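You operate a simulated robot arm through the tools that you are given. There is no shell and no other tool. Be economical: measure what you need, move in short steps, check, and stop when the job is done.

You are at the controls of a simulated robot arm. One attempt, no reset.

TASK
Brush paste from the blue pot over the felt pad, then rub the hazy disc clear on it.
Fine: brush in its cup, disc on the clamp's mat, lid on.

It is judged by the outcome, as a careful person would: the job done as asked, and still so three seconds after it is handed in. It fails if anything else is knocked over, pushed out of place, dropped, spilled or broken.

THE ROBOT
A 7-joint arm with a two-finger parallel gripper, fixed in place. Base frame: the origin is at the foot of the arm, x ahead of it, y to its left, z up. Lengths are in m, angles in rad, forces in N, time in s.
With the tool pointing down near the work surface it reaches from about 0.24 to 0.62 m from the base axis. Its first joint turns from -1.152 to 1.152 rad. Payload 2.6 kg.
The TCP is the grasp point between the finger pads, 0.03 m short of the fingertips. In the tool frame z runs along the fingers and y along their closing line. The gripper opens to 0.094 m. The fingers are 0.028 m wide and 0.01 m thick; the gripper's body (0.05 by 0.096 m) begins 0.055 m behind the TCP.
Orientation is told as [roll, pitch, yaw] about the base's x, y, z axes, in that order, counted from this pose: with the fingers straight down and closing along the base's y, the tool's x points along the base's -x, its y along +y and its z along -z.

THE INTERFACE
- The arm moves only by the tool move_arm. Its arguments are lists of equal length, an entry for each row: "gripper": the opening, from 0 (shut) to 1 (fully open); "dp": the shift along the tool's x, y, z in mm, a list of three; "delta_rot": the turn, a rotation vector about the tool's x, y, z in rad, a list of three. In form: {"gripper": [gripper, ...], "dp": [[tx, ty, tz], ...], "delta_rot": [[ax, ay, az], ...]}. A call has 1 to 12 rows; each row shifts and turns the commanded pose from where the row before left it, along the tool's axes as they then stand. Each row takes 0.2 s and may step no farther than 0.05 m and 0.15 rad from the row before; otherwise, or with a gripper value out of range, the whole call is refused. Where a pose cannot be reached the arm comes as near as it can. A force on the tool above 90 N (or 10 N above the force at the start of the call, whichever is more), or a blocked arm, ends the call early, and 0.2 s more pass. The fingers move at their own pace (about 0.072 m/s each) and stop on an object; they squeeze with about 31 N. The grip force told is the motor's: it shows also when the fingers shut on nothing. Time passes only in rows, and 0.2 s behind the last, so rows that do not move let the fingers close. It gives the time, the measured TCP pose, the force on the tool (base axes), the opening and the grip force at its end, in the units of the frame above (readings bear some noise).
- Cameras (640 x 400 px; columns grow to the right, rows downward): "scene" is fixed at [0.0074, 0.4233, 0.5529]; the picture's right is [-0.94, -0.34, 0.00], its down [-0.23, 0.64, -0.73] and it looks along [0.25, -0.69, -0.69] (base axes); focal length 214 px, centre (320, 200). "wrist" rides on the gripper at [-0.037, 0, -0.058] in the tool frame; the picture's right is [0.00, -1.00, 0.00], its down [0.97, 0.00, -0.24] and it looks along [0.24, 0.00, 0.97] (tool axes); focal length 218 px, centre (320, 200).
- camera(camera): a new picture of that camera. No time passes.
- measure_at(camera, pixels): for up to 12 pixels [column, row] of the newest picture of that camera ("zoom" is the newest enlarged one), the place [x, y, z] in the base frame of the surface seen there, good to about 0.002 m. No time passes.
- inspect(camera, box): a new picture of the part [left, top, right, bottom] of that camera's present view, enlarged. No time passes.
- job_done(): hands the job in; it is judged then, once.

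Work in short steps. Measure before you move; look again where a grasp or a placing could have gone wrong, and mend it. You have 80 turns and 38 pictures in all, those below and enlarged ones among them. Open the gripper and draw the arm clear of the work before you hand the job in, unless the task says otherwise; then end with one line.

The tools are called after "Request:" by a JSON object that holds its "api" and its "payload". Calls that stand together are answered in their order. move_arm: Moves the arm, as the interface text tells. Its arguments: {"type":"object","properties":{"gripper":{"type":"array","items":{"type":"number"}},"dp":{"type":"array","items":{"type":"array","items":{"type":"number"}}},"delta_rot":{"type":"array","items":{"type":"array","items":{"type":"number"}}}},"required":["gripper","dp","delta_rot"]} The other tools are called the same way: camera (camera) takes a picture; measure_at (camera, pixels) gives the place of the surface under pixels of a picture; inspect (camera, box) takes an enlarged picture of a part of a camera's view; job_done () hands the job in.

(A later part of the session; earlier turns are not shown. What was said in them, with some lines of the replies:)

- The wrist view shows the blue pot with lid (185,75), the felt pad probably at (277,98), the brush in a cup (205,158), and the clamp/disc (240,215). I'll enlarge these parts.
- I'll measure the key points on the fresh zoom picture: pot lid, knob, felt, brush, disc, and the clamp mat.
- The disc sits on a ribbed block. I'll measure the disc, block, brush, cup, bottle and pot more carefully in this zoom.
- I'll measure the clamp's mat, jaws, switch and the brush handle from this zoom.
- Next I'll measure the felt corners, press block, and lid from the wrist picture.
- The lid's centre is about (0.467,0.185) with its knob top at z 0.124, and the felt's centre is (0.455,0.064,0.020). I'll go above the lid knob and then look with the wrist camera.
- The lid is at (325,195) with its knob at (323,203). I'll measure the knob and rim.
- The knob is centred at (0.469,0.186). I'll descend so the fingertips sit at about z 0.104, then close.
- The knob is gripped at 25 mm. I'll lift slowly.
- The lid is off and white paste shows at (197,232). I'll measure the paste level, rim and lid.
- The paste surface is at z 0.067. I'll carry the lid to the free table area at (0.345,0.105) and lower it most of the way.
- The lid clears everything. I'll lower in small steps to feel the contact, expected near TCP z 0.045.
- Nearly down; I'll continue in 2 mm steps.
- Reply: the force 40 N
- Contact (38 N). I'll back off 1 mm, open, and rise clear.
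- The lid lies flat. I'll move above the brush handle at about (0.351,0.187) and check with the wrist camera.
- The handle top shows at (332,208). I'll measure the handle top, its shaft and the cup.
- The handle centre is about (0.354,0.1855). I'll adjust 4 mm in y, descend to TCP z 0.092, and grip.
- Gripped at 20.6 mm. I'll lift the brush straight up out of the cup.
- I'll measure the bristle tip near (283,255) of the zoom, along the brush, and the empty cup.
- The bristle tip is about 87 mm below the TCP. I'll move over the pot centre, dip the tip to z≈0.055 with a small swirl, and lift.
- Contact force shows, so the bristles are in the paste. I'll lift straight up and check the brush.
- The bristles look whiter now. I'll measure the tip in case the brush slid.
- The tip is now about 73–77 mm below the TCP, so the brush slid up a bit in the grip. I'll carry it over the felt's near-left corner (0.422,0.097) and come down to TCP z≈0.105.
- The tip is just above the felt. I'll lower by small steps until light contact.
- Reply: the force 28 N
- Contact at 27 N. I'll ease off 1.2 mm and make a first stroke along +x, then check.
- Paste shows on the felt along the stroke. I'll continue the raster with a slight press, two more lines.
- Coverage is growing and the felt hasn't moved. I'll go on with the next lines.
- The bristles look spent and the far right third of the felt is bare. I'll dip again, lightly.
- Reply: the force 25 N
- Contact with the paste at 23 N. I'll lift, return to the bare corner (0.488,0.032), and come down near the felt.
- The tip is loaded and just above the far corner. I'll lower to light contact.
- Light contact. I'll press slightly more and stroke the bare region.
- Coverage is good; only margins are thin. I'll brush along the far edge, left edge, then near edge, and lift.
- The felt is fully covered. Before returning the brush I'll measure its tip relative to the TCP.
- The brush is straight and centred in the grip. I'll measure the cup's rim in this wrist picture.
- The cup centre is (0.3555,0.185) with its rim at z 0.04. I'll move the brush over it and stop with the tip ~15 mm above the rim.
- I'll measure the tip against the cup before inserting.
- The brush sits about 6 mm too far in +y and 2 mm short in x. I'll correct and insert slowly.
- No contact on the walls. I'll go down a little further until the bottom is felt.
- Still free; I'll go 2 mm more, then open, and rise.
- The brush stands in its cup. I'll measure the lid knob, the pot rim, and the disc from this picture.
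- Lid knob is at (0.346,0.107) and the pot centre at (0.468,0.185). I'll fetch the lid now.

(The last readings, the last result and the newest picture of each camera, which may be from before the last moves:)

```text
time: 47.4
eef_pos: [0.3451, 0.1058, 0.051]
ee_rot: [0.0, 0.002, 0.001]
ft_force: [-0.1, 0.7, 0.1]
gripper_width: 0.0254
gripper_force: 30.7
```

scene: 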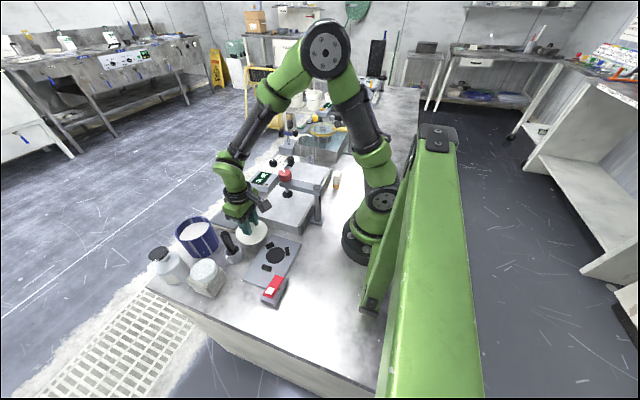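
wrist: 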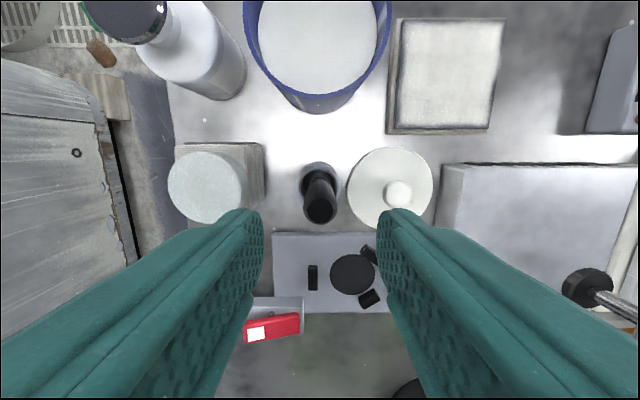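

Gripped. I'll lift and carry the lid over the pot, then descend to just above the rim.

Request:
{"api": "move_arm", "payload": {"gripper": [0, 0, 0, 0, 0, 0, 0, 0, 0], "dp": [[0, 0, -20], [0, 0, -45], [0, 0, -45], [0, 0, -45], [-40.6, 26.2, 0], [-40.6, 26.2, 0], [-40.6, 26.2, 0], [0, 0, 45], [0, 0, 0]], "delta_rot": [[0, 0, 0], [0, 0, 0], [0, 0, 0], [0, 0, 0], [0, 0, 0], [0, 0, 0], [0, 0, 0], [0, 0, 0], [0, 0, 0]]}}

Request:
{"api": "inspect", "payload": {"camera": "scene", "box": [150, 170, 270, 270]}}

```text
time: 49.4
eef_pos: [0.4695, 0.1858, 0.1595]
ee_rot: [0.0, 0.0, 0.0]
ft_force: [-0.2, -0.4, 0.8]
gripper_width: 0.0255
gripper_force: 30.6
```

```text
4.00 times, centred on (210, 220) of scene
```

zoom: 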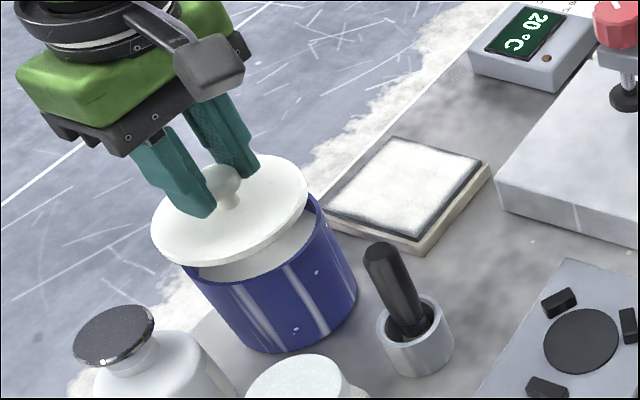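

The lid hovers aligned ~20 mm above the rim. I'll lower it in small steps.

Request:
{"api": "move_arm", "payload": {"gripper": [0, 0, 0, 0], "dp": [[1, -0.8, 10], [0, 0, 5], [0, 0, 3], [0, 0, 0]], "delta_rot": [[0, 0, 0], [0, 0, 0], [0, 0, 0], [0, 0, 0]]}}

```text
time: 50.4
eef_pos: [0.4666, 0.1846, 0.1437]
ee_rot: [0.001, 0.0, 0.0]
ft_force: [-0.7, 0.6, 0.8]
gripper_width: 0.0253
gripper_force: 31.4
```

Not yet seated; I'll go 1.5 mm at a time.

Request:
{"api": "move_arm", "payload": {"gripper": [0, 0, 0], "dp": [[0, 0, 1.5], [0, 0, 1.5], [0, 0, 0]], "delta_rot": [[0, 0, 0], [0, 0, 0], [0, 0, 0]]}}

```text
time: 51.2
eef_pos: [0.4669, 0.1854, 0.1391]
ee_rot: [0.0, -0.001, 0.002]
ft_force: [-0.5, -0.2, -0.1]
gripper_width: 0.0254
gripper_force: 31.1
```

Request:
{"api": "move_arm", "payload": {"gripper": [0, 0, 0], "dp": [[0, 0, 1.2], [0, 0, 1], [0, 0, 0]], "delta_rot": [[0, 0, 0], [0, 0, 0], [0, 0, 0]]}}

```text
time: 52.0
eef_pos: [0.4675, 0.1857, 0.1402]
ee_rot: [0.002, -0.003, -0.002]
ft_force: [-15.5, -4.8, 26.6]
gripper_width: 0.0254
gripper_force: 31.6
```

Seated (26 N). I'll ease off, open and rise, then look.

Request:
{"api": "move_arm", "payload": {"gripper": [0, 0.45, 0.45, 0.45, 0.45, 0.45, 0.45], "dp": [[0, 0, -1], [0, 0, 0], [0, 0, 0], [0, 0, -30], [0, 0, -35], [40, 40, 0], [0, 0, 0]], "delta_rot": [[0, 0, 0], [0, 0, 0], [0, 0, 0], [0, 0, 0], [0, 0, 0], [0, 0, 0], [0, 0, 0]]}}

```text
refused: row 6 steps farther than a row can; nothing moved
```

That step was too long, so I'll redo it without the sideways row.

Request:
{"api": "move_arm", "payload": {"gripper": [0, 0.45, 0.45, 0.45, 0.45, 0.45, 0.45, 0.45, 0.8], "dp": [[0, 0, -1], [0, 0, 0], [0, 0, 0], [0, 0, -30], [0, 0, -35], [35, 28, 0], [35, 28, 0], [35, 28, 0], [0, 0, 0]], "delta_rot": [[0, 0, 0], [0, 0, 0], [0, 0, 0], [0, 0, 0], [0, 0, 0], [0, 0, 0], [0, 0, 0], [0, 0, 0], [0, 0, 0]]}}

Request:
{"api": "camera", "payload": {"camera": "wrist"}}

```text
time: 54.0
eef_pos: [0.3619, 0.271, 0.2047]
ee_rot: [0.001, 0.001, 0.001]
ft_force: [0.0, 0.2, 0.0]
gripper_width: 0.0751
gripper_force: 0.0
```

```text
10 pictures are left
```

wrist: 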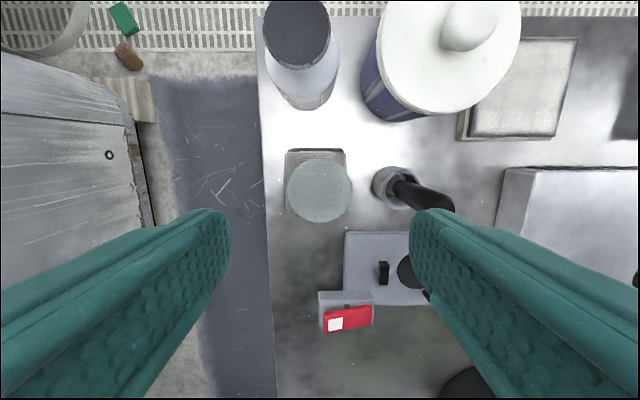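

The lid is on the pot and the disc is below at (319,191). I'll measure disc edges.

Request:
{"api": "measure_at", "payload": {"camera": "wrist", "pixels": [[288, 191], [350, 191], [319, 161], [319, 220], [296, 170], [342, 212], [290, 153], [344, 153], [290, 215], [384, 80], [515, 35], [445, 112]]}}

```text
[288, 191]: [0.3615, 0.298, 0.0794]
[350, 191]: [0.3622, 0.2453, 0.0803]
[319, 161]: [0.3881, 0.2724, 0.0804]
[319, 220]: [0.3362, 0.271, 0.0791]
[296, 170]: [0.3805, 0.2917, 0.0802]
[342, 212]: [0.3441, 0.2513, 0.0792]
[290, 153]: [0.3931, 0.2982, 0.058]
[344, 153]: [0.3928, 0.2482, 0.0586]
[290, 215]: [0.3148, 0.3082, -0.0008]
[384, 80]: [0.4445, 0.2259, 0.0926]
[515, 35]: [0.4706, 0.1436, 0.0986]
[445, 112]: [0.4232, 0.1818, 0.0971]
```

The disc centre is (0.362,0.2717), diameter 53 mm, top z 0.080, block top 0.058. I'll descend to TCP z≈0.101 so the fingertips grip only the upper ~9 mm.

Request:
{"api": "move_arm", "payload": {"gripper": [0.8, 0.8, 0.8, 0.8], "dp": [[0, 0.7, 45], [0, 0, 40], [0, 0, 17], [0, 0, 0]], "delta_rot": [[0, 0, 0], [0, 0, 0], [0, 0, 0], [0, 0, 0]]}}

```text
time: 55.0
eef_pos: [0.3615, 0.2706, 0.1025]
ee_rot: [0.0, 0.0, 0.001]
ft_force: [-0.8, 0.8, -0.2]
gripper_width: 0.0752
gripper_force: 0.0
```

Good height; I'll move 1 mm lower, close, and lift slightly.

Request:
{"api": "move_arm", "payload": {"gripper": [0.8, 0, 0, 0, 0, 0, 0], "dp": [[0, 0.8, 1], [0, 0, 0], [0, 0, 0], [0, 0, 0], [0, 0, -15], [0, 0, -40], [0, 0, 0]], "delta_rot": [[0, 0, 0], [0, 0, 0], [0, 0, 0], [0, 0, 0], [0, 0, 0], [0, 0, 0], [0, 0, 0]]}}

Request:
{"api": "inspect", "payload": {"camera": "scene", "box": [140, 200, 300, 310]}}

```text
time: 56.6
eef_pos: [0.3639, 0.2697, 0.1558]
ee_rot: [0.0, 0.001, 0.0]
ft_force: [0.5, -0.5, -1.2]
gripper_width: 0.0547
gripper_force: 30.4
```

```text
3.64 times, centred on (220, 255) of scene
```

zoom: 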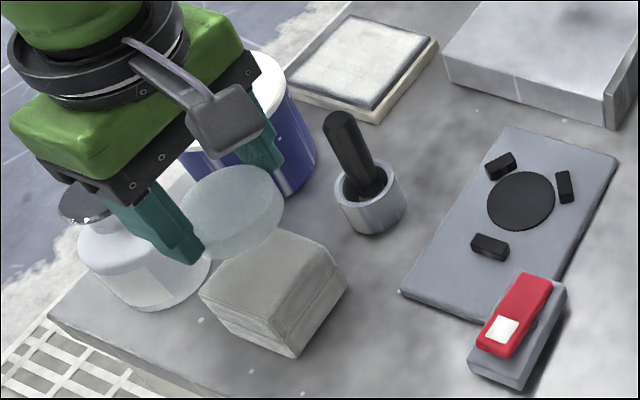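

The disc is held. I'll measure its lower edge and the jaws' edges more precisely.

Request:
{"api": "measure_at", "payload": {"camera": "zoom", "pixels": [[230, 195], [230, 248], [245, 256], [215, 256], [275, 235], [505, 162], [512, 166], [560, 182], [560, 200], [490, 240], [503, 243], [475, 236]]}}

```text
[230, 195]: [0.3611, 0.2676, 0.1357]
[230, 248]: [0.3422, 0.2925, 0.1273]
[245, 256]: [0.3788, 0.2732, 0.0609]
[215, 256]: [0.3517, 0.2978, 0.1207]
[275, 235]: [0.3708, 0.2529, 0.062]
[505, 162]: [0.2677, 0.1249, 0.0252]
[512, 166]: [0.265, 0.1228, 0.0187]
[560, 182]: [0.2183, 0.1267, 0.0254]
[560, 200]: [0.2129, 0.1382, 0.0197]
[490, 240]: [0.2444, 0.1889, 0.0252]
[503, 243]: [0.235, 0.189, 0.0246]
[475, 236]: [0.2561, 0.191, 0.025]
```

Disc bottom is about 41 mm below the TCP. I'll raise it, carry it over the felt centre (0.455,0.063) and come to just above it.

Request:
{"api": "move_arm", "payload": {"gripper": [0, 0, 0, 0, 0, 0, 0, 0, 0, 0, 0], "dp": [[0, 0, -40], [-18.4, -41.5, 0], [-18.4, -41.5, 0], [-18.4, -41.5, 0], [-18.4, -41.5, 0], [-18.4, -41.5, 0], [0, 0, 45], [0, 0, 45], [0, 0, 30], [0, 0, 5], [0, 0, 0]], "delta_rot": [[0, 0, 0], [0, 0, 0], [0, 0, 0], [0, 0, 0], [0, 0, 0], [0, 0, 0], [0, 0, 0], [0, 0, 0], [0, 0, 0], [0, 0, 0], [0, 0, 0]]}}

```text
time: 59.0
eef_pos: [0.4546, 0.0612, 0.0697]
ee_rot: [0.0, 0.0, 0.0]
ft_force: [-0.1, -0.8, -1.3]
gripper_width: 0.0548
gripper_force: 31.0
```

I'll lower in small steps to feel the felt (expected TCP ≈0.061).

Request:
{"api": "move_arm", "payload": {"gripper": [0, 0, 0, 0], "dp": [[0, 0, 5], [0, 0, 2], [0, 0, 1], [0, 0, 0]], "delta_rot": [[0, 0, 0], [0, 0, 0], [0, 0, 0], [0, 0, 0]]}}

```text
time: 60.0
eef_pos: [0.4536, 0.0621, 0.0628]
ee_rot: [0.0, 0.001, 0.001]
ft_force: [-0.3, 0.2, -1.5]
gripper_width: 0.0547
gripper_force: 30.9
```

Request:
{"api": "move_arm", "payload": {"gripper": [0, 0, 0], "dp": [[0, 0, 1.2], [0, 0, 1], [0, 0, 0]], "delta_rot": [[0, 0, 0], [0, 0, 0], [0, 0, 0]]}}

```text
time: 60.8
eef_pos: [0.4551, 0.0625, 0.0601]
ee_rot: [-0.001, -0.003, 0.0]
ft_force: [-5.7, -0.2, 21.0]
gripper_width: 0.0549
gripper_force: 31.4
```

Contact at 21 N. I'll rub in gentle strokes of about ±14 mm and watch that the felt stays put.

Request:
{"api": "move_arm", "payload": {"gripper": [0, 0, 0, 0, 0, 0, 0, 0, 0, 0, 0, 0], "dp": [[-13, 0, -0.3], [13, 13, 0], [13, -13, 0], [-13, -13, 0], [-13, 13, 0], [13, 13, 0], [13, -13, 0], [-13, -13, 0], [-13, 13, 0], [13, 0, 0], [13, 0, 0], [-13, 0, 0]], "delta_rot": [[0, 0, 0], [0, 0, 0], [0, 0, 0], [0, 0, 0], [0, 0, 0], [0, 0, 0], [0, 0, 0], [0, 0, 0], [0, 0, 0], [0, 0, 0], [0, 0, 0], [0, 0, 0]]}}

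Request:
{"api": "inspect", "payload": {"camera": "scene", "box": [180, 170, 280, 260]}}

```text
time: 63.4
eef_pos: [0.4533, 0.061, 0.06]
ee_rot: [0.0, -0.001, 0.0]
ft_force: [-0.2, 1.0, -1.1]
gripper_width: 0.0547
gripper_force: 31.5
```

```text
4.44 times, centred on (230, 215) of scene
```

zoom: 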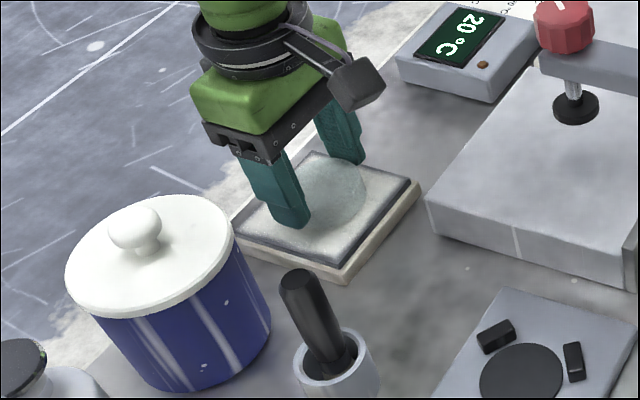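

The felt stays put and the disc looks a little more transparent, but contact has faded. I'll press 0.8 mm more and rub on.

Request:
{"api": "move_arm", "payload": {"gripper": [0, 0, 0, 0, 0, 0, 0, 0, 0, 0, 0, 0], "dp": [[-13, 0, 0.8], [13, 13, 0], [13, -13, 0], [-13, -13, 0], [-13, 13, 0], [13, 13, 0], [13, -13, 0], [-13, -13, 0], [-13, 13, 0], [13, 13, 0], [13, -13, 0], [-13, 0, 0]], "delta_rot": [[0, 0, 0], [0, 0, 0], [0, 0, 0], [0, 0, 0], [0, 0, 0], [0, 0, 0], [0, 0, 0], [0, 0, 0], [0, 0, 0], [0, 0, 0], [0, 0, 0], [0, 0, 0]]}}

Request:
{"api": "move_arm", "payload": {"gripper": [0, 0, 0, 0, 0, 0, 0, 0, 0, 0, 0, 0], "dp": [[-13, 0, 0.1], [13, 13, 0], [13, -13, 0], [-13, -13, 0], [-13, 13, 0], [13, 13, 0], [13, -13, 0], [-13, -13, 0], [-13, 13, 0], [13, 13, 0], [13, -13, 0], [-13, 0, 0]], "delta_rot": [[0, 0, 0], [0, 0, 0], [0, 0, 0], [0, 0, 0], [0, 0, 0], [0, 0, 0], [0, 0, 0], [0, 0, 0], [0, 0, 0], [0, 0, 0], [0, 0, 0], [0, 0, 0]]}}

Request:
{"api": "inspect", "payload": {"camera": "scene", "box": [190, 180, 270, 250]}}

```text
time: 66.0
eef_pos: [0.4529, 0.0624, 0.0567]
ee_rot: [0.001, 0.003, -0.001]
ft_force: [-9.3, 1.4, 19.3]
gripper_width: 0.0549
gripper_force: 31.2
```

```text
time: 68.6
eef_pos: [0.4535, 0.0601, 0.0576]
ee_rot: [0.001, 0.0, 0.0]
ft_force: [-0.7, -0.3, -1.2]
gripper_width: 0.0547
gripper_force: 30.9
```

```text
5.71 times, centred on (230, 215) of scene
```

zoom: 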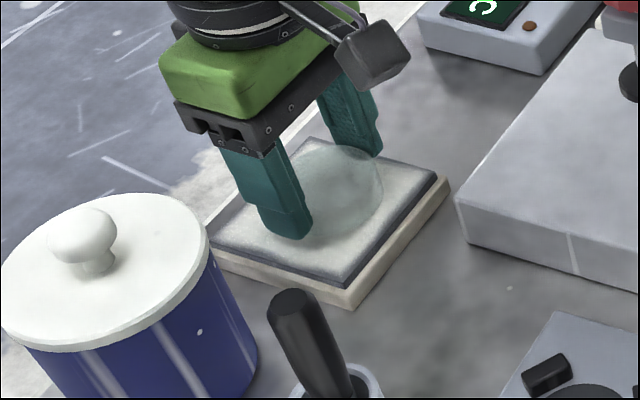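

The disc is visibly clearing, though it slides up slightly in the grip. I'll press 0.8 mm more and rub further.

Request:
{"api": "move_arm", "payload": {"gripper": [0, 0, 0, 0, 0, 0, 0, 0, 0, 0, 0, 0], "dp": [[-13, 0, 0.8], [13, 13, 0], [13, -13, 0], [-13, -13, 0], [-13, 13, 0], [13, 13, 0], [13, -13, 0], [-13, -13, 0], [-13, 13, 0], [13, 13, 0], [13, -13, 0], [-13, 0, 0]], "delta_rot": [[0, 0, 0], [0, 0, 0], [0, 0, 0], [0, 0, 0], [0, 0, 0], [0, 0, 0], [0, 0, 0], [0, 0, 0], [0, 0, 0], [0, 0, 0], [0, 0, 0], [0, 0, 0]]}}

Request:
{"api": "move_arm", "payload": {"gripper": [0, 0, 0, 0, 0, 0, 0, 0, 0, 0, 0, 0], "dp": [[-13, 0, 0.4], [13, 13, 0], [13, -13, 0], [-13, -13, 0], [-13, 13, 0], [13, 13, 0], [13, -13, 0], [-13, -13, 0], [-13, 13, 0], [13, 13, 0], [13, -13, 0], [-13, 0, 0]], "delta_rot": [[0, 0, 0], [0, 0, 0], [0, 0, 0], [0, 0, 0], [0, 0, 0], [0, 0, 0], [0, 0, 0], [0, 0, 0], [0, 0, 0], [0, 0, 0], [0, 0, 0], [0, 0, 0]]}}

Request:
{"api": "inspect", "payload": {"camera": "scene", "box": [190, 180, 270, 250]}}

```text
time: 71.2
eef_pos: [0.4525, 0.0629, 0.0586]
ee_rot: [0.0, 0.0, 0.0]
ft_force: [0.4, 0.8, -1.1]
gripper_width: 0.055
gripper_force: 31.1
```

```text
time: 73.8
eef_pos: [0.4522, 0.063, 0.0592]
ee_rot: [0.0, -0.001, 0.0]
ft_force: [-0.3, -0.5, -0.5]
gripper_width: 0.0548
gripper_force: 30.5
```

```text
5.71 times, centred on (230, 215) of scene
```

zoom: 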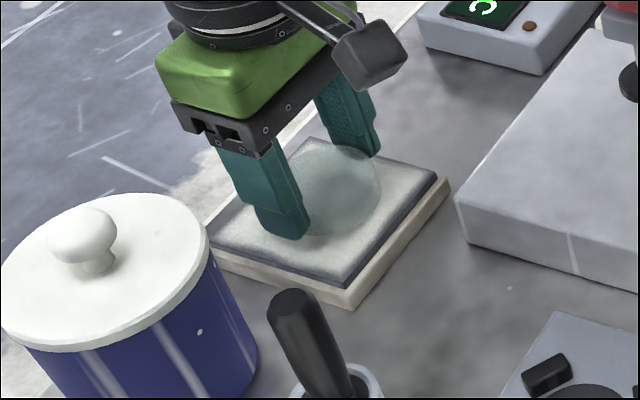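

No contact now: the height has crept up to 0.059. I'll lower until force returns before rubbing.

Request:
{"api": "move_arm", "payload": {"gripper": [0, 0, 0], "dp": [[0, 0, 1.2], [0, 0, 0.8], [0, 0, 0]], "delta_rot": [[0, 0, 0], [0, 0, 0], [0, 0, 0]]}}

```text
time: 74.6
eef_pos: [0.4535, 0.0624, 0.0577]
ee_rot: [-0.001, 0.0, 0.0]
ft_force: [-1.7, -0.9, 5.5]
gripper_width: 0.0548
gripper_force: 31.2
```

Contact 5.5 N. I'll rub on with a slight downward creep in the strokes.

Request:
{"api": "move_arm", "payload": {"gripper": [0, 0, 0, 0, 0, 0, 0, 0, 0, 0, 0, 0], "dp": [[-13, 0, 0.5], [13, 13, 0.1], [13, -13, 0.1], [-13, -13, 0.1], [-13, 13, 0.1], [13, 13, 0.1], [13, -13, 0.1], [-13, -13, 0.1], [-13, 13, 0.1], [13, 13, 0.1], [13, -13, 0.1], [-13, 0, 0]], "delta_rot": [[0, 0, 0], [0, 0, 0], [0, 0, 0], [0, 0, 0], [0, 0, 0], [0, 0, 0], [0, 0, 0], [0, 0, 0], [0, 0, 0], [0, 0, 0], [0, 0, 0], [0, 0, 0]]}}

Request:
{"api": "move_arm", "payload": {"gripper": [0, 0, 0, 0, 0, 0, 0, 0, 0, 0, 0, 0], "dp": [[-13, 0, 0.1], [13, 13, 0.1], [13, -13, 0.1], [-13, -13, 0.1], [-13, 13, 0.1], [13, 13, 0.1], [13, -13, 0.1], [-13, -13, 0.1], [-13, 13, 0.1], [13, 13, 0.1], [13, -13, 0.1], [-13, 0, 0]], "delta_rot": [[0, 0, 0], [0, 0, 0], [0, 0, 0], [0, 0, 0], [0, 0, 0], [0, 0, 0], [0, 0, 0], [0, 0, 0], [0, 0, 0], [0, 0, 0], [0, 0, 0], [0, 0, 0]]}}

```text
time: 77.2
eef_pos: [0.4523, 0.063, 0.0525]
ee_rot: [0.001, 0.007, -0.002]
ft_force: [-9.1, 2.4, 17.8]
gripper_width: 0.0549
gripper_force: 31.0
```

```text
time: 79.8
eef_pos: [0.4533, 0.0633, 0.0529]
ee_rot: [-0.001, -0.001, 0.001]
ft_force: [-0.5, -0.5, -1.1]
gripper_width: 0.0546
gripper_force: 31.1
```

The fingertips are now close to the felt as the disc slid up. I'll set it down, open, rise 9 mm, regrip, and look.

Request:
{"api": "move_arm", "payload": {"gripper": [0.75, 0.75, 0.75, 0.75, 0.75], "dp": [[0, 0, 0], [0, 0, 0], [0, 0, -5], [0, 0, -4], [0, 0, 0]], "delta_rot": [[0, 0, 0], [0, 0, 0], [0, 0, 0], [0, 0, 0], [0, 0, 0]]}}

Request:
{"api": "inspect", "payload": {"camera": "scene", "box": [190, 180, 270, 250]}}

```text
time: 81.0
eef_pos: [0.4543, 0.0638, 0.0626]
ee_rot: [0.0, 0.002, -0.002]
ft_force: [0.2, -0.3, -0.1]
gripper_width: 0.0702
gripper_force: 0.1
```

```text
5.71 times, centred on (230, 215) of scene
```

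zoom: 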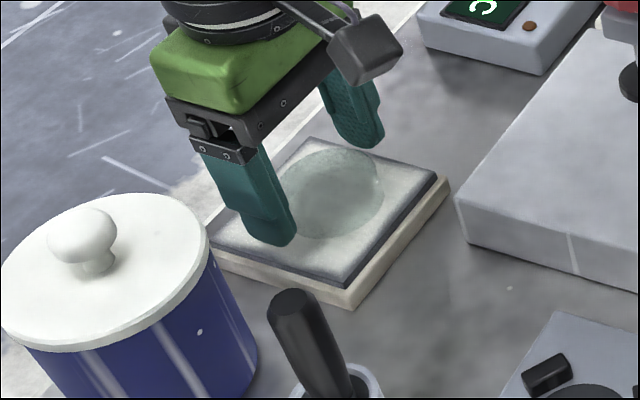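

The disc lies on the felt, mostly clear with faint haze. I'll measure where it is, to regrip.

Request:
{"api": "measure_at", "payload": {"camera": "zoom", "pixels": [[330, 180], [375, 170], [310, 162], [345, 215], [382, 190], [300, 200], [340, 238]]}}

Request:
{"api": "move_arm", "payload": {"gripper": [0, 0, 0, 0], "dp": [[0, 0, 0], [0, 0, 0], [0, 0, 0], [0, 0, 0]], "delta_rot": [[0, 0, 0], [0, 0, 0], [0, 0, 0], [0, 0, 0]]}}

```text
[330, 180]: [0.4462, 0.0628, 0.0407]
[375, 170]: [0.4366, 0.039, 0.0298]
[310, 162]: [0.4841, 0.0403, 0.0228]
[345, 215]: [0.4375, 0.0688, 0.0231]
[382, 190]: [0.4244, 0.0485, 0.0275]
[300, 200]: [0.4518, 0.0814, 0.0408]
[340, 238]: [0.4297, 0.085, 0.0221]
```

```text
time: 82.0
eef_pos: [0.4538, 0.0638, 0.0619]
ee_rot: [0.0, -0.001, -0.001]
ft_force: [-0.3, -0.2, 2.2]
gripper_width: 0.0547
gripper_force: 30.9
```

Regripped with the disc flat on the felt. More rubbing with slight pressing.

Request:
{"api": "move_arm", "payload": {"gripper": [0, 0, 0, 0, 0, 0, 0, 0, 0, 0, 0, 0], "dp": [[-13, 0, 0.6], [13, 13, 0.1], [13, -13, 0.1], [-13, -13, 0.1], [-13, 13, 0.1], [13, 13, 0.1], [13, -13, 0.1], [-13, -13, 0.1], [-13, 13, 0.1], [13, 13, 0.1], [13, -13, 0.1], [-13, 0, 0]], "delta_rot": [[0, 0, 0], [0, 0, 0], [0, 0, 0], [0, 0, 0], [0, 0, 0], [0, 0, 0], [0, 0, 0], [0, 0, 0], [0, 0, 0], [0, 0, 0], [0, 0, 0], [0, 0, 0]]}}

Request:
{"api": "move_arm", "payload": {"gripper": [0, 0, 0, 0, 0, 0, 0, 0, 0, 0, 0, 0], "dp": [[-13, 0, 0.3], [13, 13, 0.15], [13, -13, 0.15], [-13, -13, 0.15], [-13, 13, 0.15], [13, 13, 0.1], [13, -13, 0.1], [-13, -13, 0.1], [-13, 13, 0.1], [13, 13, 0.1], [13, -13, 0.1], [-13, 0, 0]], "delta_rot": [[0, 0, 0], [0, 0, 0], [0, 0, 0], [0, 0, 0], [0, 0, 0], [0, 0, 0], [0, 0, 0], [0, 0, 0], [0, 0, 0], [0, 0, 0], [0, 0, 0], [0, 0, 0]]}}

Request:
{"api": "move_arm", "payload": {"gripper": [0, 0, 0, 0, 0, 0, 0, 0, 0, 0, 0, 0], "dp": [[-13, 0, 0.3], [13, 13, 0.15], [13, -13, 0.15], [-13, -13, 0.15], [-13, 13, 0.15], [13, 13, 0.1], [13, -13, 0.1], [-13, -13, 0.1], [-13, 13, 0.1], [13, 13, 0.1], [13, -13, 0.1], [-13, 0, 0]], "delta_rot": [[0, 0, 0], [0, 0, 0], [0, 0, 0], [0, 0, 0], [0, 0, 0], [0, 0, 0], [0, 0, 0], [0, 0, 0], [0, 0, 0], [0, 0, 0], [0, 0, 0], [0, 0, 0]]}}

```text
time: 84.6
eef_pos: [0.453, 0.0626, 0.0602]
ee_rot: [-0.002, 0.002, 0.0]
ft_force: [0.2, 1.0, -0.4]
gripper_width: 0.0549
gripper_force: 30.8
```

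```text
time: 87.2
eef_pos: [0.4528, 0.0635, 0.06]
ee_rot: [0.0, 0.0, -0.003]
ft_force: [-8.6, 0.9, 19.8]
gripper_width: 0.055
gripper_force: 31.5
```

```text
time: 89.8
eef_pos: [0.4544, 0.0616, 0.0578]
ee_rot: [0.001, 0.0, 0.001]
ft_force: [-8.0, 0.4, 16.2]
gripper_width: 0.0549
gripper_force: 31.4
```

Good firm rubbing. I'll set it down, open, rise 5 mm, and look at the disc.

Request:
{"api": "move_arm", "payload": {"gripper": [0, 0.75, 0.75, 0.75, 0.75], "dp": [[0, 0, -0.8], [0, 0, 0], [0, 0, 0], [0, 0, -3.5], [0, 0, 0]], "delta_rot": [[0, 0, 0], [0, 0, 0], [0, 0, 0], [0, 0, 0], [0, 0, 0]]}}

Request:
{"api": "inspect", "payload": {"camera": "scene", "box": [190, 180, 270, 250]}}

```text
time: 91.0
eef_pos: [0.4533, 0.0599, 0.0622]
ee_rot: [-0.001, 0.0, 0.0]
ft_force: [0.8, 0.4, 0.1]
gripper_width: 0.0704
gripper_force: 0.1
```

```text
5.71 times, centred on (230, 215) of scene
```

zoom: 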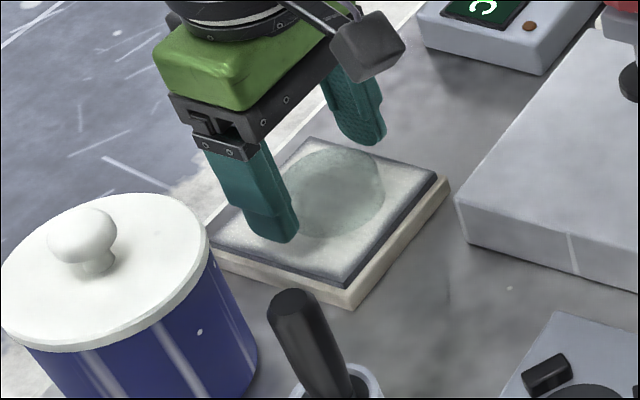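

The disc now looks clear and tinted only. I'll regrip and rub a little longer to be sure.

Request:
{"api": "move_arm", "payload": {"gripper": [0, 0, 0, 0], "dp": [[0, 0, 0], [0, 0, 0], [0, 0, 0], [0, 0, 1]], "delta_rot": [[0, 0, 0], [0, 0, 0], [0, 0, 0], [0, 0, 0]]}}

Request:
{"api": "move_arm", "payload": {"gripper": [0, 0, 0, 0, 0, 0, 0, 0, 0, 0, 0, 0], "dp": [[-13, 0, 0.4], [13, 13, 0.15], [13, -13, 0.15], [-13, -13, 0.15], [-13, 13, 0.15], [13, 13, 0.1], [13, -13, 0.1], [-13, -13, 0.1], [-13, 13, 0.1], [13, 13, 0.1], [13, -13, 0.1], [-13, 0, 0]], "delta_rot": [[0, 0, 0], [0, 0, 0], [0, 0, 0], [0, 0, 0], [0, 0, 0], [0, 0, 0], [0, 0, 0], [0, 0, 0], [0, 0, 0], [0, 0, 0], [0, 0, 0], [0, 0, 0]]}}

Request:
{"api": "move_arm", "payload": {"gripper": [0, 0, 0, 0, 0, 0, 0, 0, 0, 0, 0, 0], "dp": [[-13, 0, 0.3], [13, 13, 0.15], [13, -13, 0.15], [-13, -13, 0.15], [-13, 13, 0.15], [13, 13, 0.1], [13, -13, 0.1], [-13, -13, 0.1], [-13, 13, 0.1], [13, 13, 0.1], [13, -13, 0.1], [-13, 0, 0]], "delta_rot": [[0, 0, 0], [0, 0, 0], [0, 0, 0], [0, 0, 0], [0, 0, 0], [0, 0, 0], [0, 0, 0], [0, 0, 0], [0, 0, 0], [0, 0, 0], [0, 0, 0], [0, 0, 0]]}}

```text
time: 92.0
eef_pos: [0.4539, 0.0599, 0.0621]
ee_rot: [0.001, -0.001, -0.003]
ft_force: [-7.7, -2.8, 17.6]
gripper_width: 0.0549
gripper_force: 30.7
```

```text
time: 94.6
eef_pos: [0.4525, 0.0642, 0.0576]
ee_rot: [0.0, 0.004, -0.001]
ft_force: [-8.1, 1.7, 15.2]
gripper_width: 0.0547
gripper_force: 31.3
```

```text
time: 97.2
eef_pos: [0.4541, 0.0636, 0.0586]
ee_rot: [0.001, 0.001, -0.001]
ft_force: [0.4, 0.0, -1.5]
gripper_width: 0.0545
gripper_force: 31.2
```

Done rubbing. I'll set it down, open, rise ~5 mm, and regrip higher so the fingertips clear the clamp's jaws.

Request:
{"api": "move_arm", "payload": {"gripper": [0, 0.75, 0.75, 0.75, 0.75], "dp": [[0, 0, 0.6], [0, 0, 0], [0, 0, 0], [0, 0, -5.5], [0, 0, 0]], "delta_rot": [[0, 0, 0], [0, 0, 0], [0, 0, 0], [0, 0, 0], [0, 0, 0]]}}

```text
time: 98.4
eef_pos: [0.4552, 0.063, 0.0623]
ee_rot: [0.0, 0.001, 0.001]
ft_force: [0.1, 0.3, 0.3]
gripper_width: 0.0707
gripper_force: 0.0
```

I'll rise 1 mm, close, lift, and carry the disc to above the clamp mat (0.243,0.147).

Request:
{"api": "move_arm", "payload": {"gripper": [0.75, 0, 0, 0, 0, 0, 0], "dp": [[0, 0, -1], [0, 0, 0], [0, 0, 0], [0, 0, 0], [0, 0, -10], [0, 0, -40], [0, 0, -45]], "delta_rot": [[0, 0, 0], [0, 0, 0], [0, 0, 0], [0, 0, 0], [0, 0, 0], [0, 0, 0], [0, 0, 0]]}}

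Request:
{"api": "move_arm", "payload": {"gripper": [0, 0, 0, 0, 0, 0, 0, 0], "dp": [[42.4, 16.8, -20], [42.4, 16.8, 0], [42.4, 16.8, 0], [42.4, 16.8, 0], [42.4, 16.8, 0], [0, 0, 40], [0, 0, 35], [0, 0, 0]], "delta_rot": [[0, 0, 0], [0, 0, 0], [0, 0, 0], [0, 0, 0], [0, 0, 0], [0, 0, 0], [0, 0, 0], [0, 0, 0]]}}

Request:
{"api": "inspect", "payload": {"camera": "scene", "box": [230, 200, 330, 300]}}

```text
time: 100.0
eef_pos: [0.4541, 0.0635, 0.1594]
ee_rot: [0.001, -0.001, -0.001]
ft_force: [0.0, 0.6, -1.8]
gripper_width: 0.055
gripper_force: 30.8
```

```text
time: 101.8
eef_pos: [0.2405, 0.1472, 0.103]
ee_rot: [-0.001, -0.001, 0.001]
ft_force: [0.9, -0.5, -0.8]
gripper_width: 0.055
gripper_force: 30.9
```

```text
4.00 times, centred on (280, 250) of scene
```

zoom: 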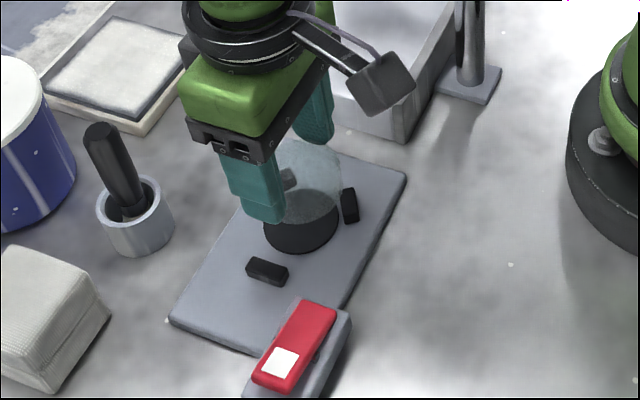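

The disc looks clear above the mat. I'll measure its edges to align it to the mat centre.

Request:
{"api": "measure_at", "payload": {"camera": "zoom", "pixels": [[341, 165], [338, 190], [310, 145], [310, 170], [290, 150], [320, 208], [300, 213], [300, 250], [265, 230], [337, 220], [270, 262], [350, 195]]}}

Request:
{"api": "camera", "payload": {"camera": "wrist"}}

```text
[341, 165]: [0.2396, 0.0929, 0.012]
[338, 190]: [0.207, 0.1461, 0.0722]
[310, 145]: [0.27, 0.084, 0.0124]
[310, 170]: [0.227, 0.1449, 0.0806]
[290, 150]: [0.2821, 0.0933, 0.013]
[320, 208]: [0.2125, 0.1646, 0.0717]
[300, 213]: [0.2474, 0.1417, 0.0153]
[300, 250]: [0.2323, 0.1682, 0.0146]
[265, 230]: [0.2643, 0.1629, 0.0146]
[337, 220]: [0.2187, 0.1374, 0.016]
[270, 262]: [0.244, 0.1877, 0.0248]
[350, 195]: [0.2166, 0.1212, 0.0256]
```

```text
2 pictures are left
```

wrist: 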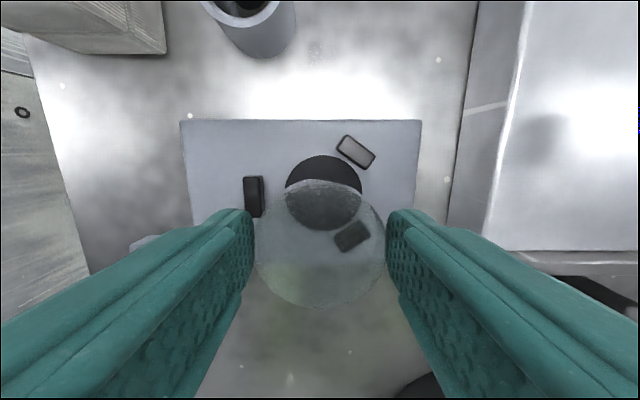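

The wrist view shows disc and mat; I'll measure the disc's near/far edges and the mat's edges and jaws.

Request:
{"api": "measure_at", "payload": {"camera": "wrist", "pixels": [[321, 184], [321, 303], [321, 245], [260, 245], [323, 158], [289, 180], [358, 180], [253, 198], [356, 152], [350, 237], [262, 190], [345, 160]]}}

```text
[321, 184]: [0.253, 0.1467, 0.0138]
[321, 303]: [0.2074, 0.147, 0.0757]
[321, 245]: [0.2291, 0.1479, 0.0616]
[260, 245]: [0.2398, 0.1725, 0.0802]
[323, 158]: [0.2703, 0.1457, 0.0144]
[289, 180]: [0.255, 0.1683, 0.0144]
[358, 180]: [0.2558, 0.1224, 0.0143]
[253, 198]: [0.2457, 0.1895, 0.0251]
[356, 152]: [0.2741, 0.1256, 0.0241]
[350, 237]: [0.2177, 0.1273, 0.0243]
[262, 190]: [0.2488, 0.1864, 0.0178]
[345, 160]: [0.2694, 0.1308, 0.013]
```

The disc centre comes out at about (0.2365,0.147), while the mat centre is (0.2435,0.1475). I'll shift +7 mm in x and lower to just above the mat.

Request:
{"api": "move_arm", "payload": {"gripper": [0, 0, 0, 0, 0], "dp": [[-7, 0.5, 0], [0, 0, 20], [0, 0, 15], [0, 0, 5], [0, 0, 0]], "delta_rot": [[0, 0, 0], [0, 0, 0], [0, 0, 0], [0, 0, 0], [0, 0, 0]]}}

```text
time: 103.0
eef_pos: [0.2495, 0.1467, 0.0634]
ee_rot: [0.001, -0.001, 0.0]
ft_force: [-1.3, -0.9, -1.8]
gripper_width: 0.055
gripper_force: 31.0
```

I'll lower the last few millimetres to contact (expected TCP ≈0.058).

Request:
{"api": "move_arm", "payload": {"gripper": [0, 0, 0, 0], "dp": [[1, 0.5, 2], [0, 0, 1.5], [0, 0, 1], [0, 0, 0]], "delta_rot": [[0, 0, 0], [0, 0, 0], [0, 0, 0], [0, 0, 0]]}}

```text
time: 104.0
eef_pos: [0.2485, 0.1471, 0.0607]
ee_rot: [0.0, -0.001, 0.0]
ft_force: [-0.4, 0.5, -0.8]
gripper_width: 0.0546
gripper_force: 31.0
```

Request:
{"api": "move_arm", "payload": {"gripper": [0, 0, 0, 0], "dp": [[0, 0, 1], [0, 0, 1], [0, 0, 0.6], [0, 0, 0]], "delta_rot": [[0, 0, 0], [0, 0, 0], [0, 0, 0], [0, 0, 0]]}}

```text
time: 105.0
eef_pos: [0.2478, 0.1482, 0.0574]
ee_rot: [-0.001, 0.001, 0.0]
ft_force: [-1.9, -0.6, 2.6]
gripper_width: 0.0547
gripper_force: 31.0
```

Light contact with the mat. I'll open slightly, rise straight up, then view.

Request:
{"api": "move_arm", "payload": {"gripper": [0.67, 0.67, 0.67, 0.67, 0.67, 0.67, 0.67, 0.67], "dp": [[0, 0, 0], [0, 0, 0], [0, 0, -5], [0, 0, -20], [0, 0, -45], [0, 0, -45], [-40, 0, -25], [0, 0, 0]], "delta_rot": [[0, 0, 0], [0, 0, 0], [0, 0, 0], [0, 0, 0], [0, 0, 0], [0, 0, 0], [0, 0, 0], [0, 0, 0]]}}

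Request:
{"api": "camera", "payload": {"camera": "scene"}}

```text
time: 106.8
eef_pos: [0.2883, 0.147, 0.1944]
ee_rot: [0.0, -0.002, 0.001]
ft_force: [0.0, 0.2, 0.6]
gripper_width: 0.0629
gripper_force: 0.0
```

```text
1 pictures are left
```

scene: 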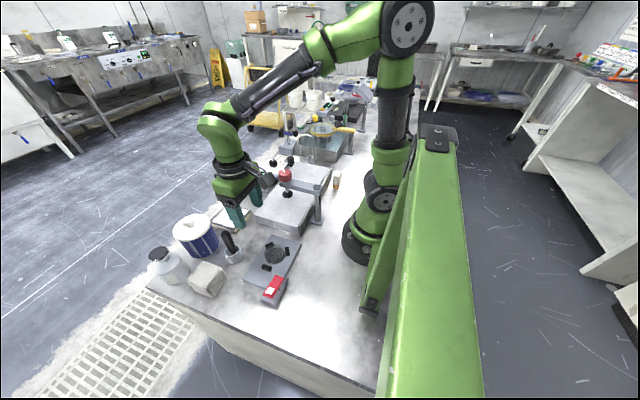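

The disc rests on the mat, the lid is on, and the brush is in its cup. I'll raise the arm clear and take the last enlarged look.

Request:
{"api": "move_arm", "payload": {"gripper": [0.67, 0.67, 0.67, 0.67, 0.67, 0.67], "dp": [[0, 0, -45], [0, 0, -45], [0, -40, -25], [0, -40, 0], [0, -40, 0], [0, 0, 0]], "delta_rot": [[0, 0, 0], [0, 0, 0], [0, 0, 0], [0, 0, 0], [0, 0, 0], [0, 0, 0]]}}

Request:
{"api": "inspect", "payload": {"camera": "scene", "box": [160, 200, 310, 305]}}

```text
time: 108.2
eef_pos: [0.2872, 0.0248, 0.3136]
ee_rot: [0.001, -0.001, 0.0]
ft_force: [1.0, 0.4, 0.2]
gripper_width: 0.0629
gripper_force: 0.1
```

```text
3.81 times, centred on (235, 252) of scene
```

zoom: 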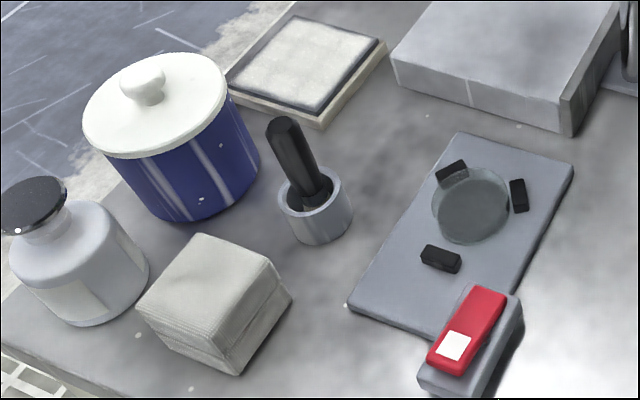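

I'll check the disc's position against the mat by measuring.

Request:
{"api": "measure_at", "payload": {"camera": "zoom", "pixels": [[470, 200], [440, 205], [505, 195], [470, 175], [445, 190], [500, 220], [465, 240], [450, 172], [518, 190], [440, 255], [490, 175], [480, 235]]}}

```text
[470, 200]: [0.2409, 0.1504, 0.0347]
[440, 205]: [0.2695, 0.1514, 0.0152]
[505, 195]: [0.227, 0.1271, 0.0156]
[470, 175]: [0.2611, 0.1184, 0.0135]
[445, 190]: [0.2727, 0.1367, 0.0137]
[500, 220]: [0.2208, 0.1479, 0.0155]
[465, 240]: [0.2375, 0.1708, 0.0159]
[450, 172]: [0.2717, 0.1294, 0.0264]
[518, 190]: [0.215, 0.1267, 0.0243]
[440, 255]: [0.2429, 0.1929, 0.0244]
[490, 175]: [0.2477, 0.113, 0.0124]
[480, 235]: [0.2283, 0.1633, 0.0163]
```

The disc lies flat on the mat between the jaws (top z 0.035), the lid is on, the brush is in its cup and the arm is clear. I'm handing it in.

Request:
{"api": "job_done", "payload": {}}

```text
The job is handed in.
```

I brushed the felt with paste from the blue pot and rubbed the disc on it until it looked clear. The disc is now on the clamp's mat, the brush is in its cup and the lid is back on the pot.
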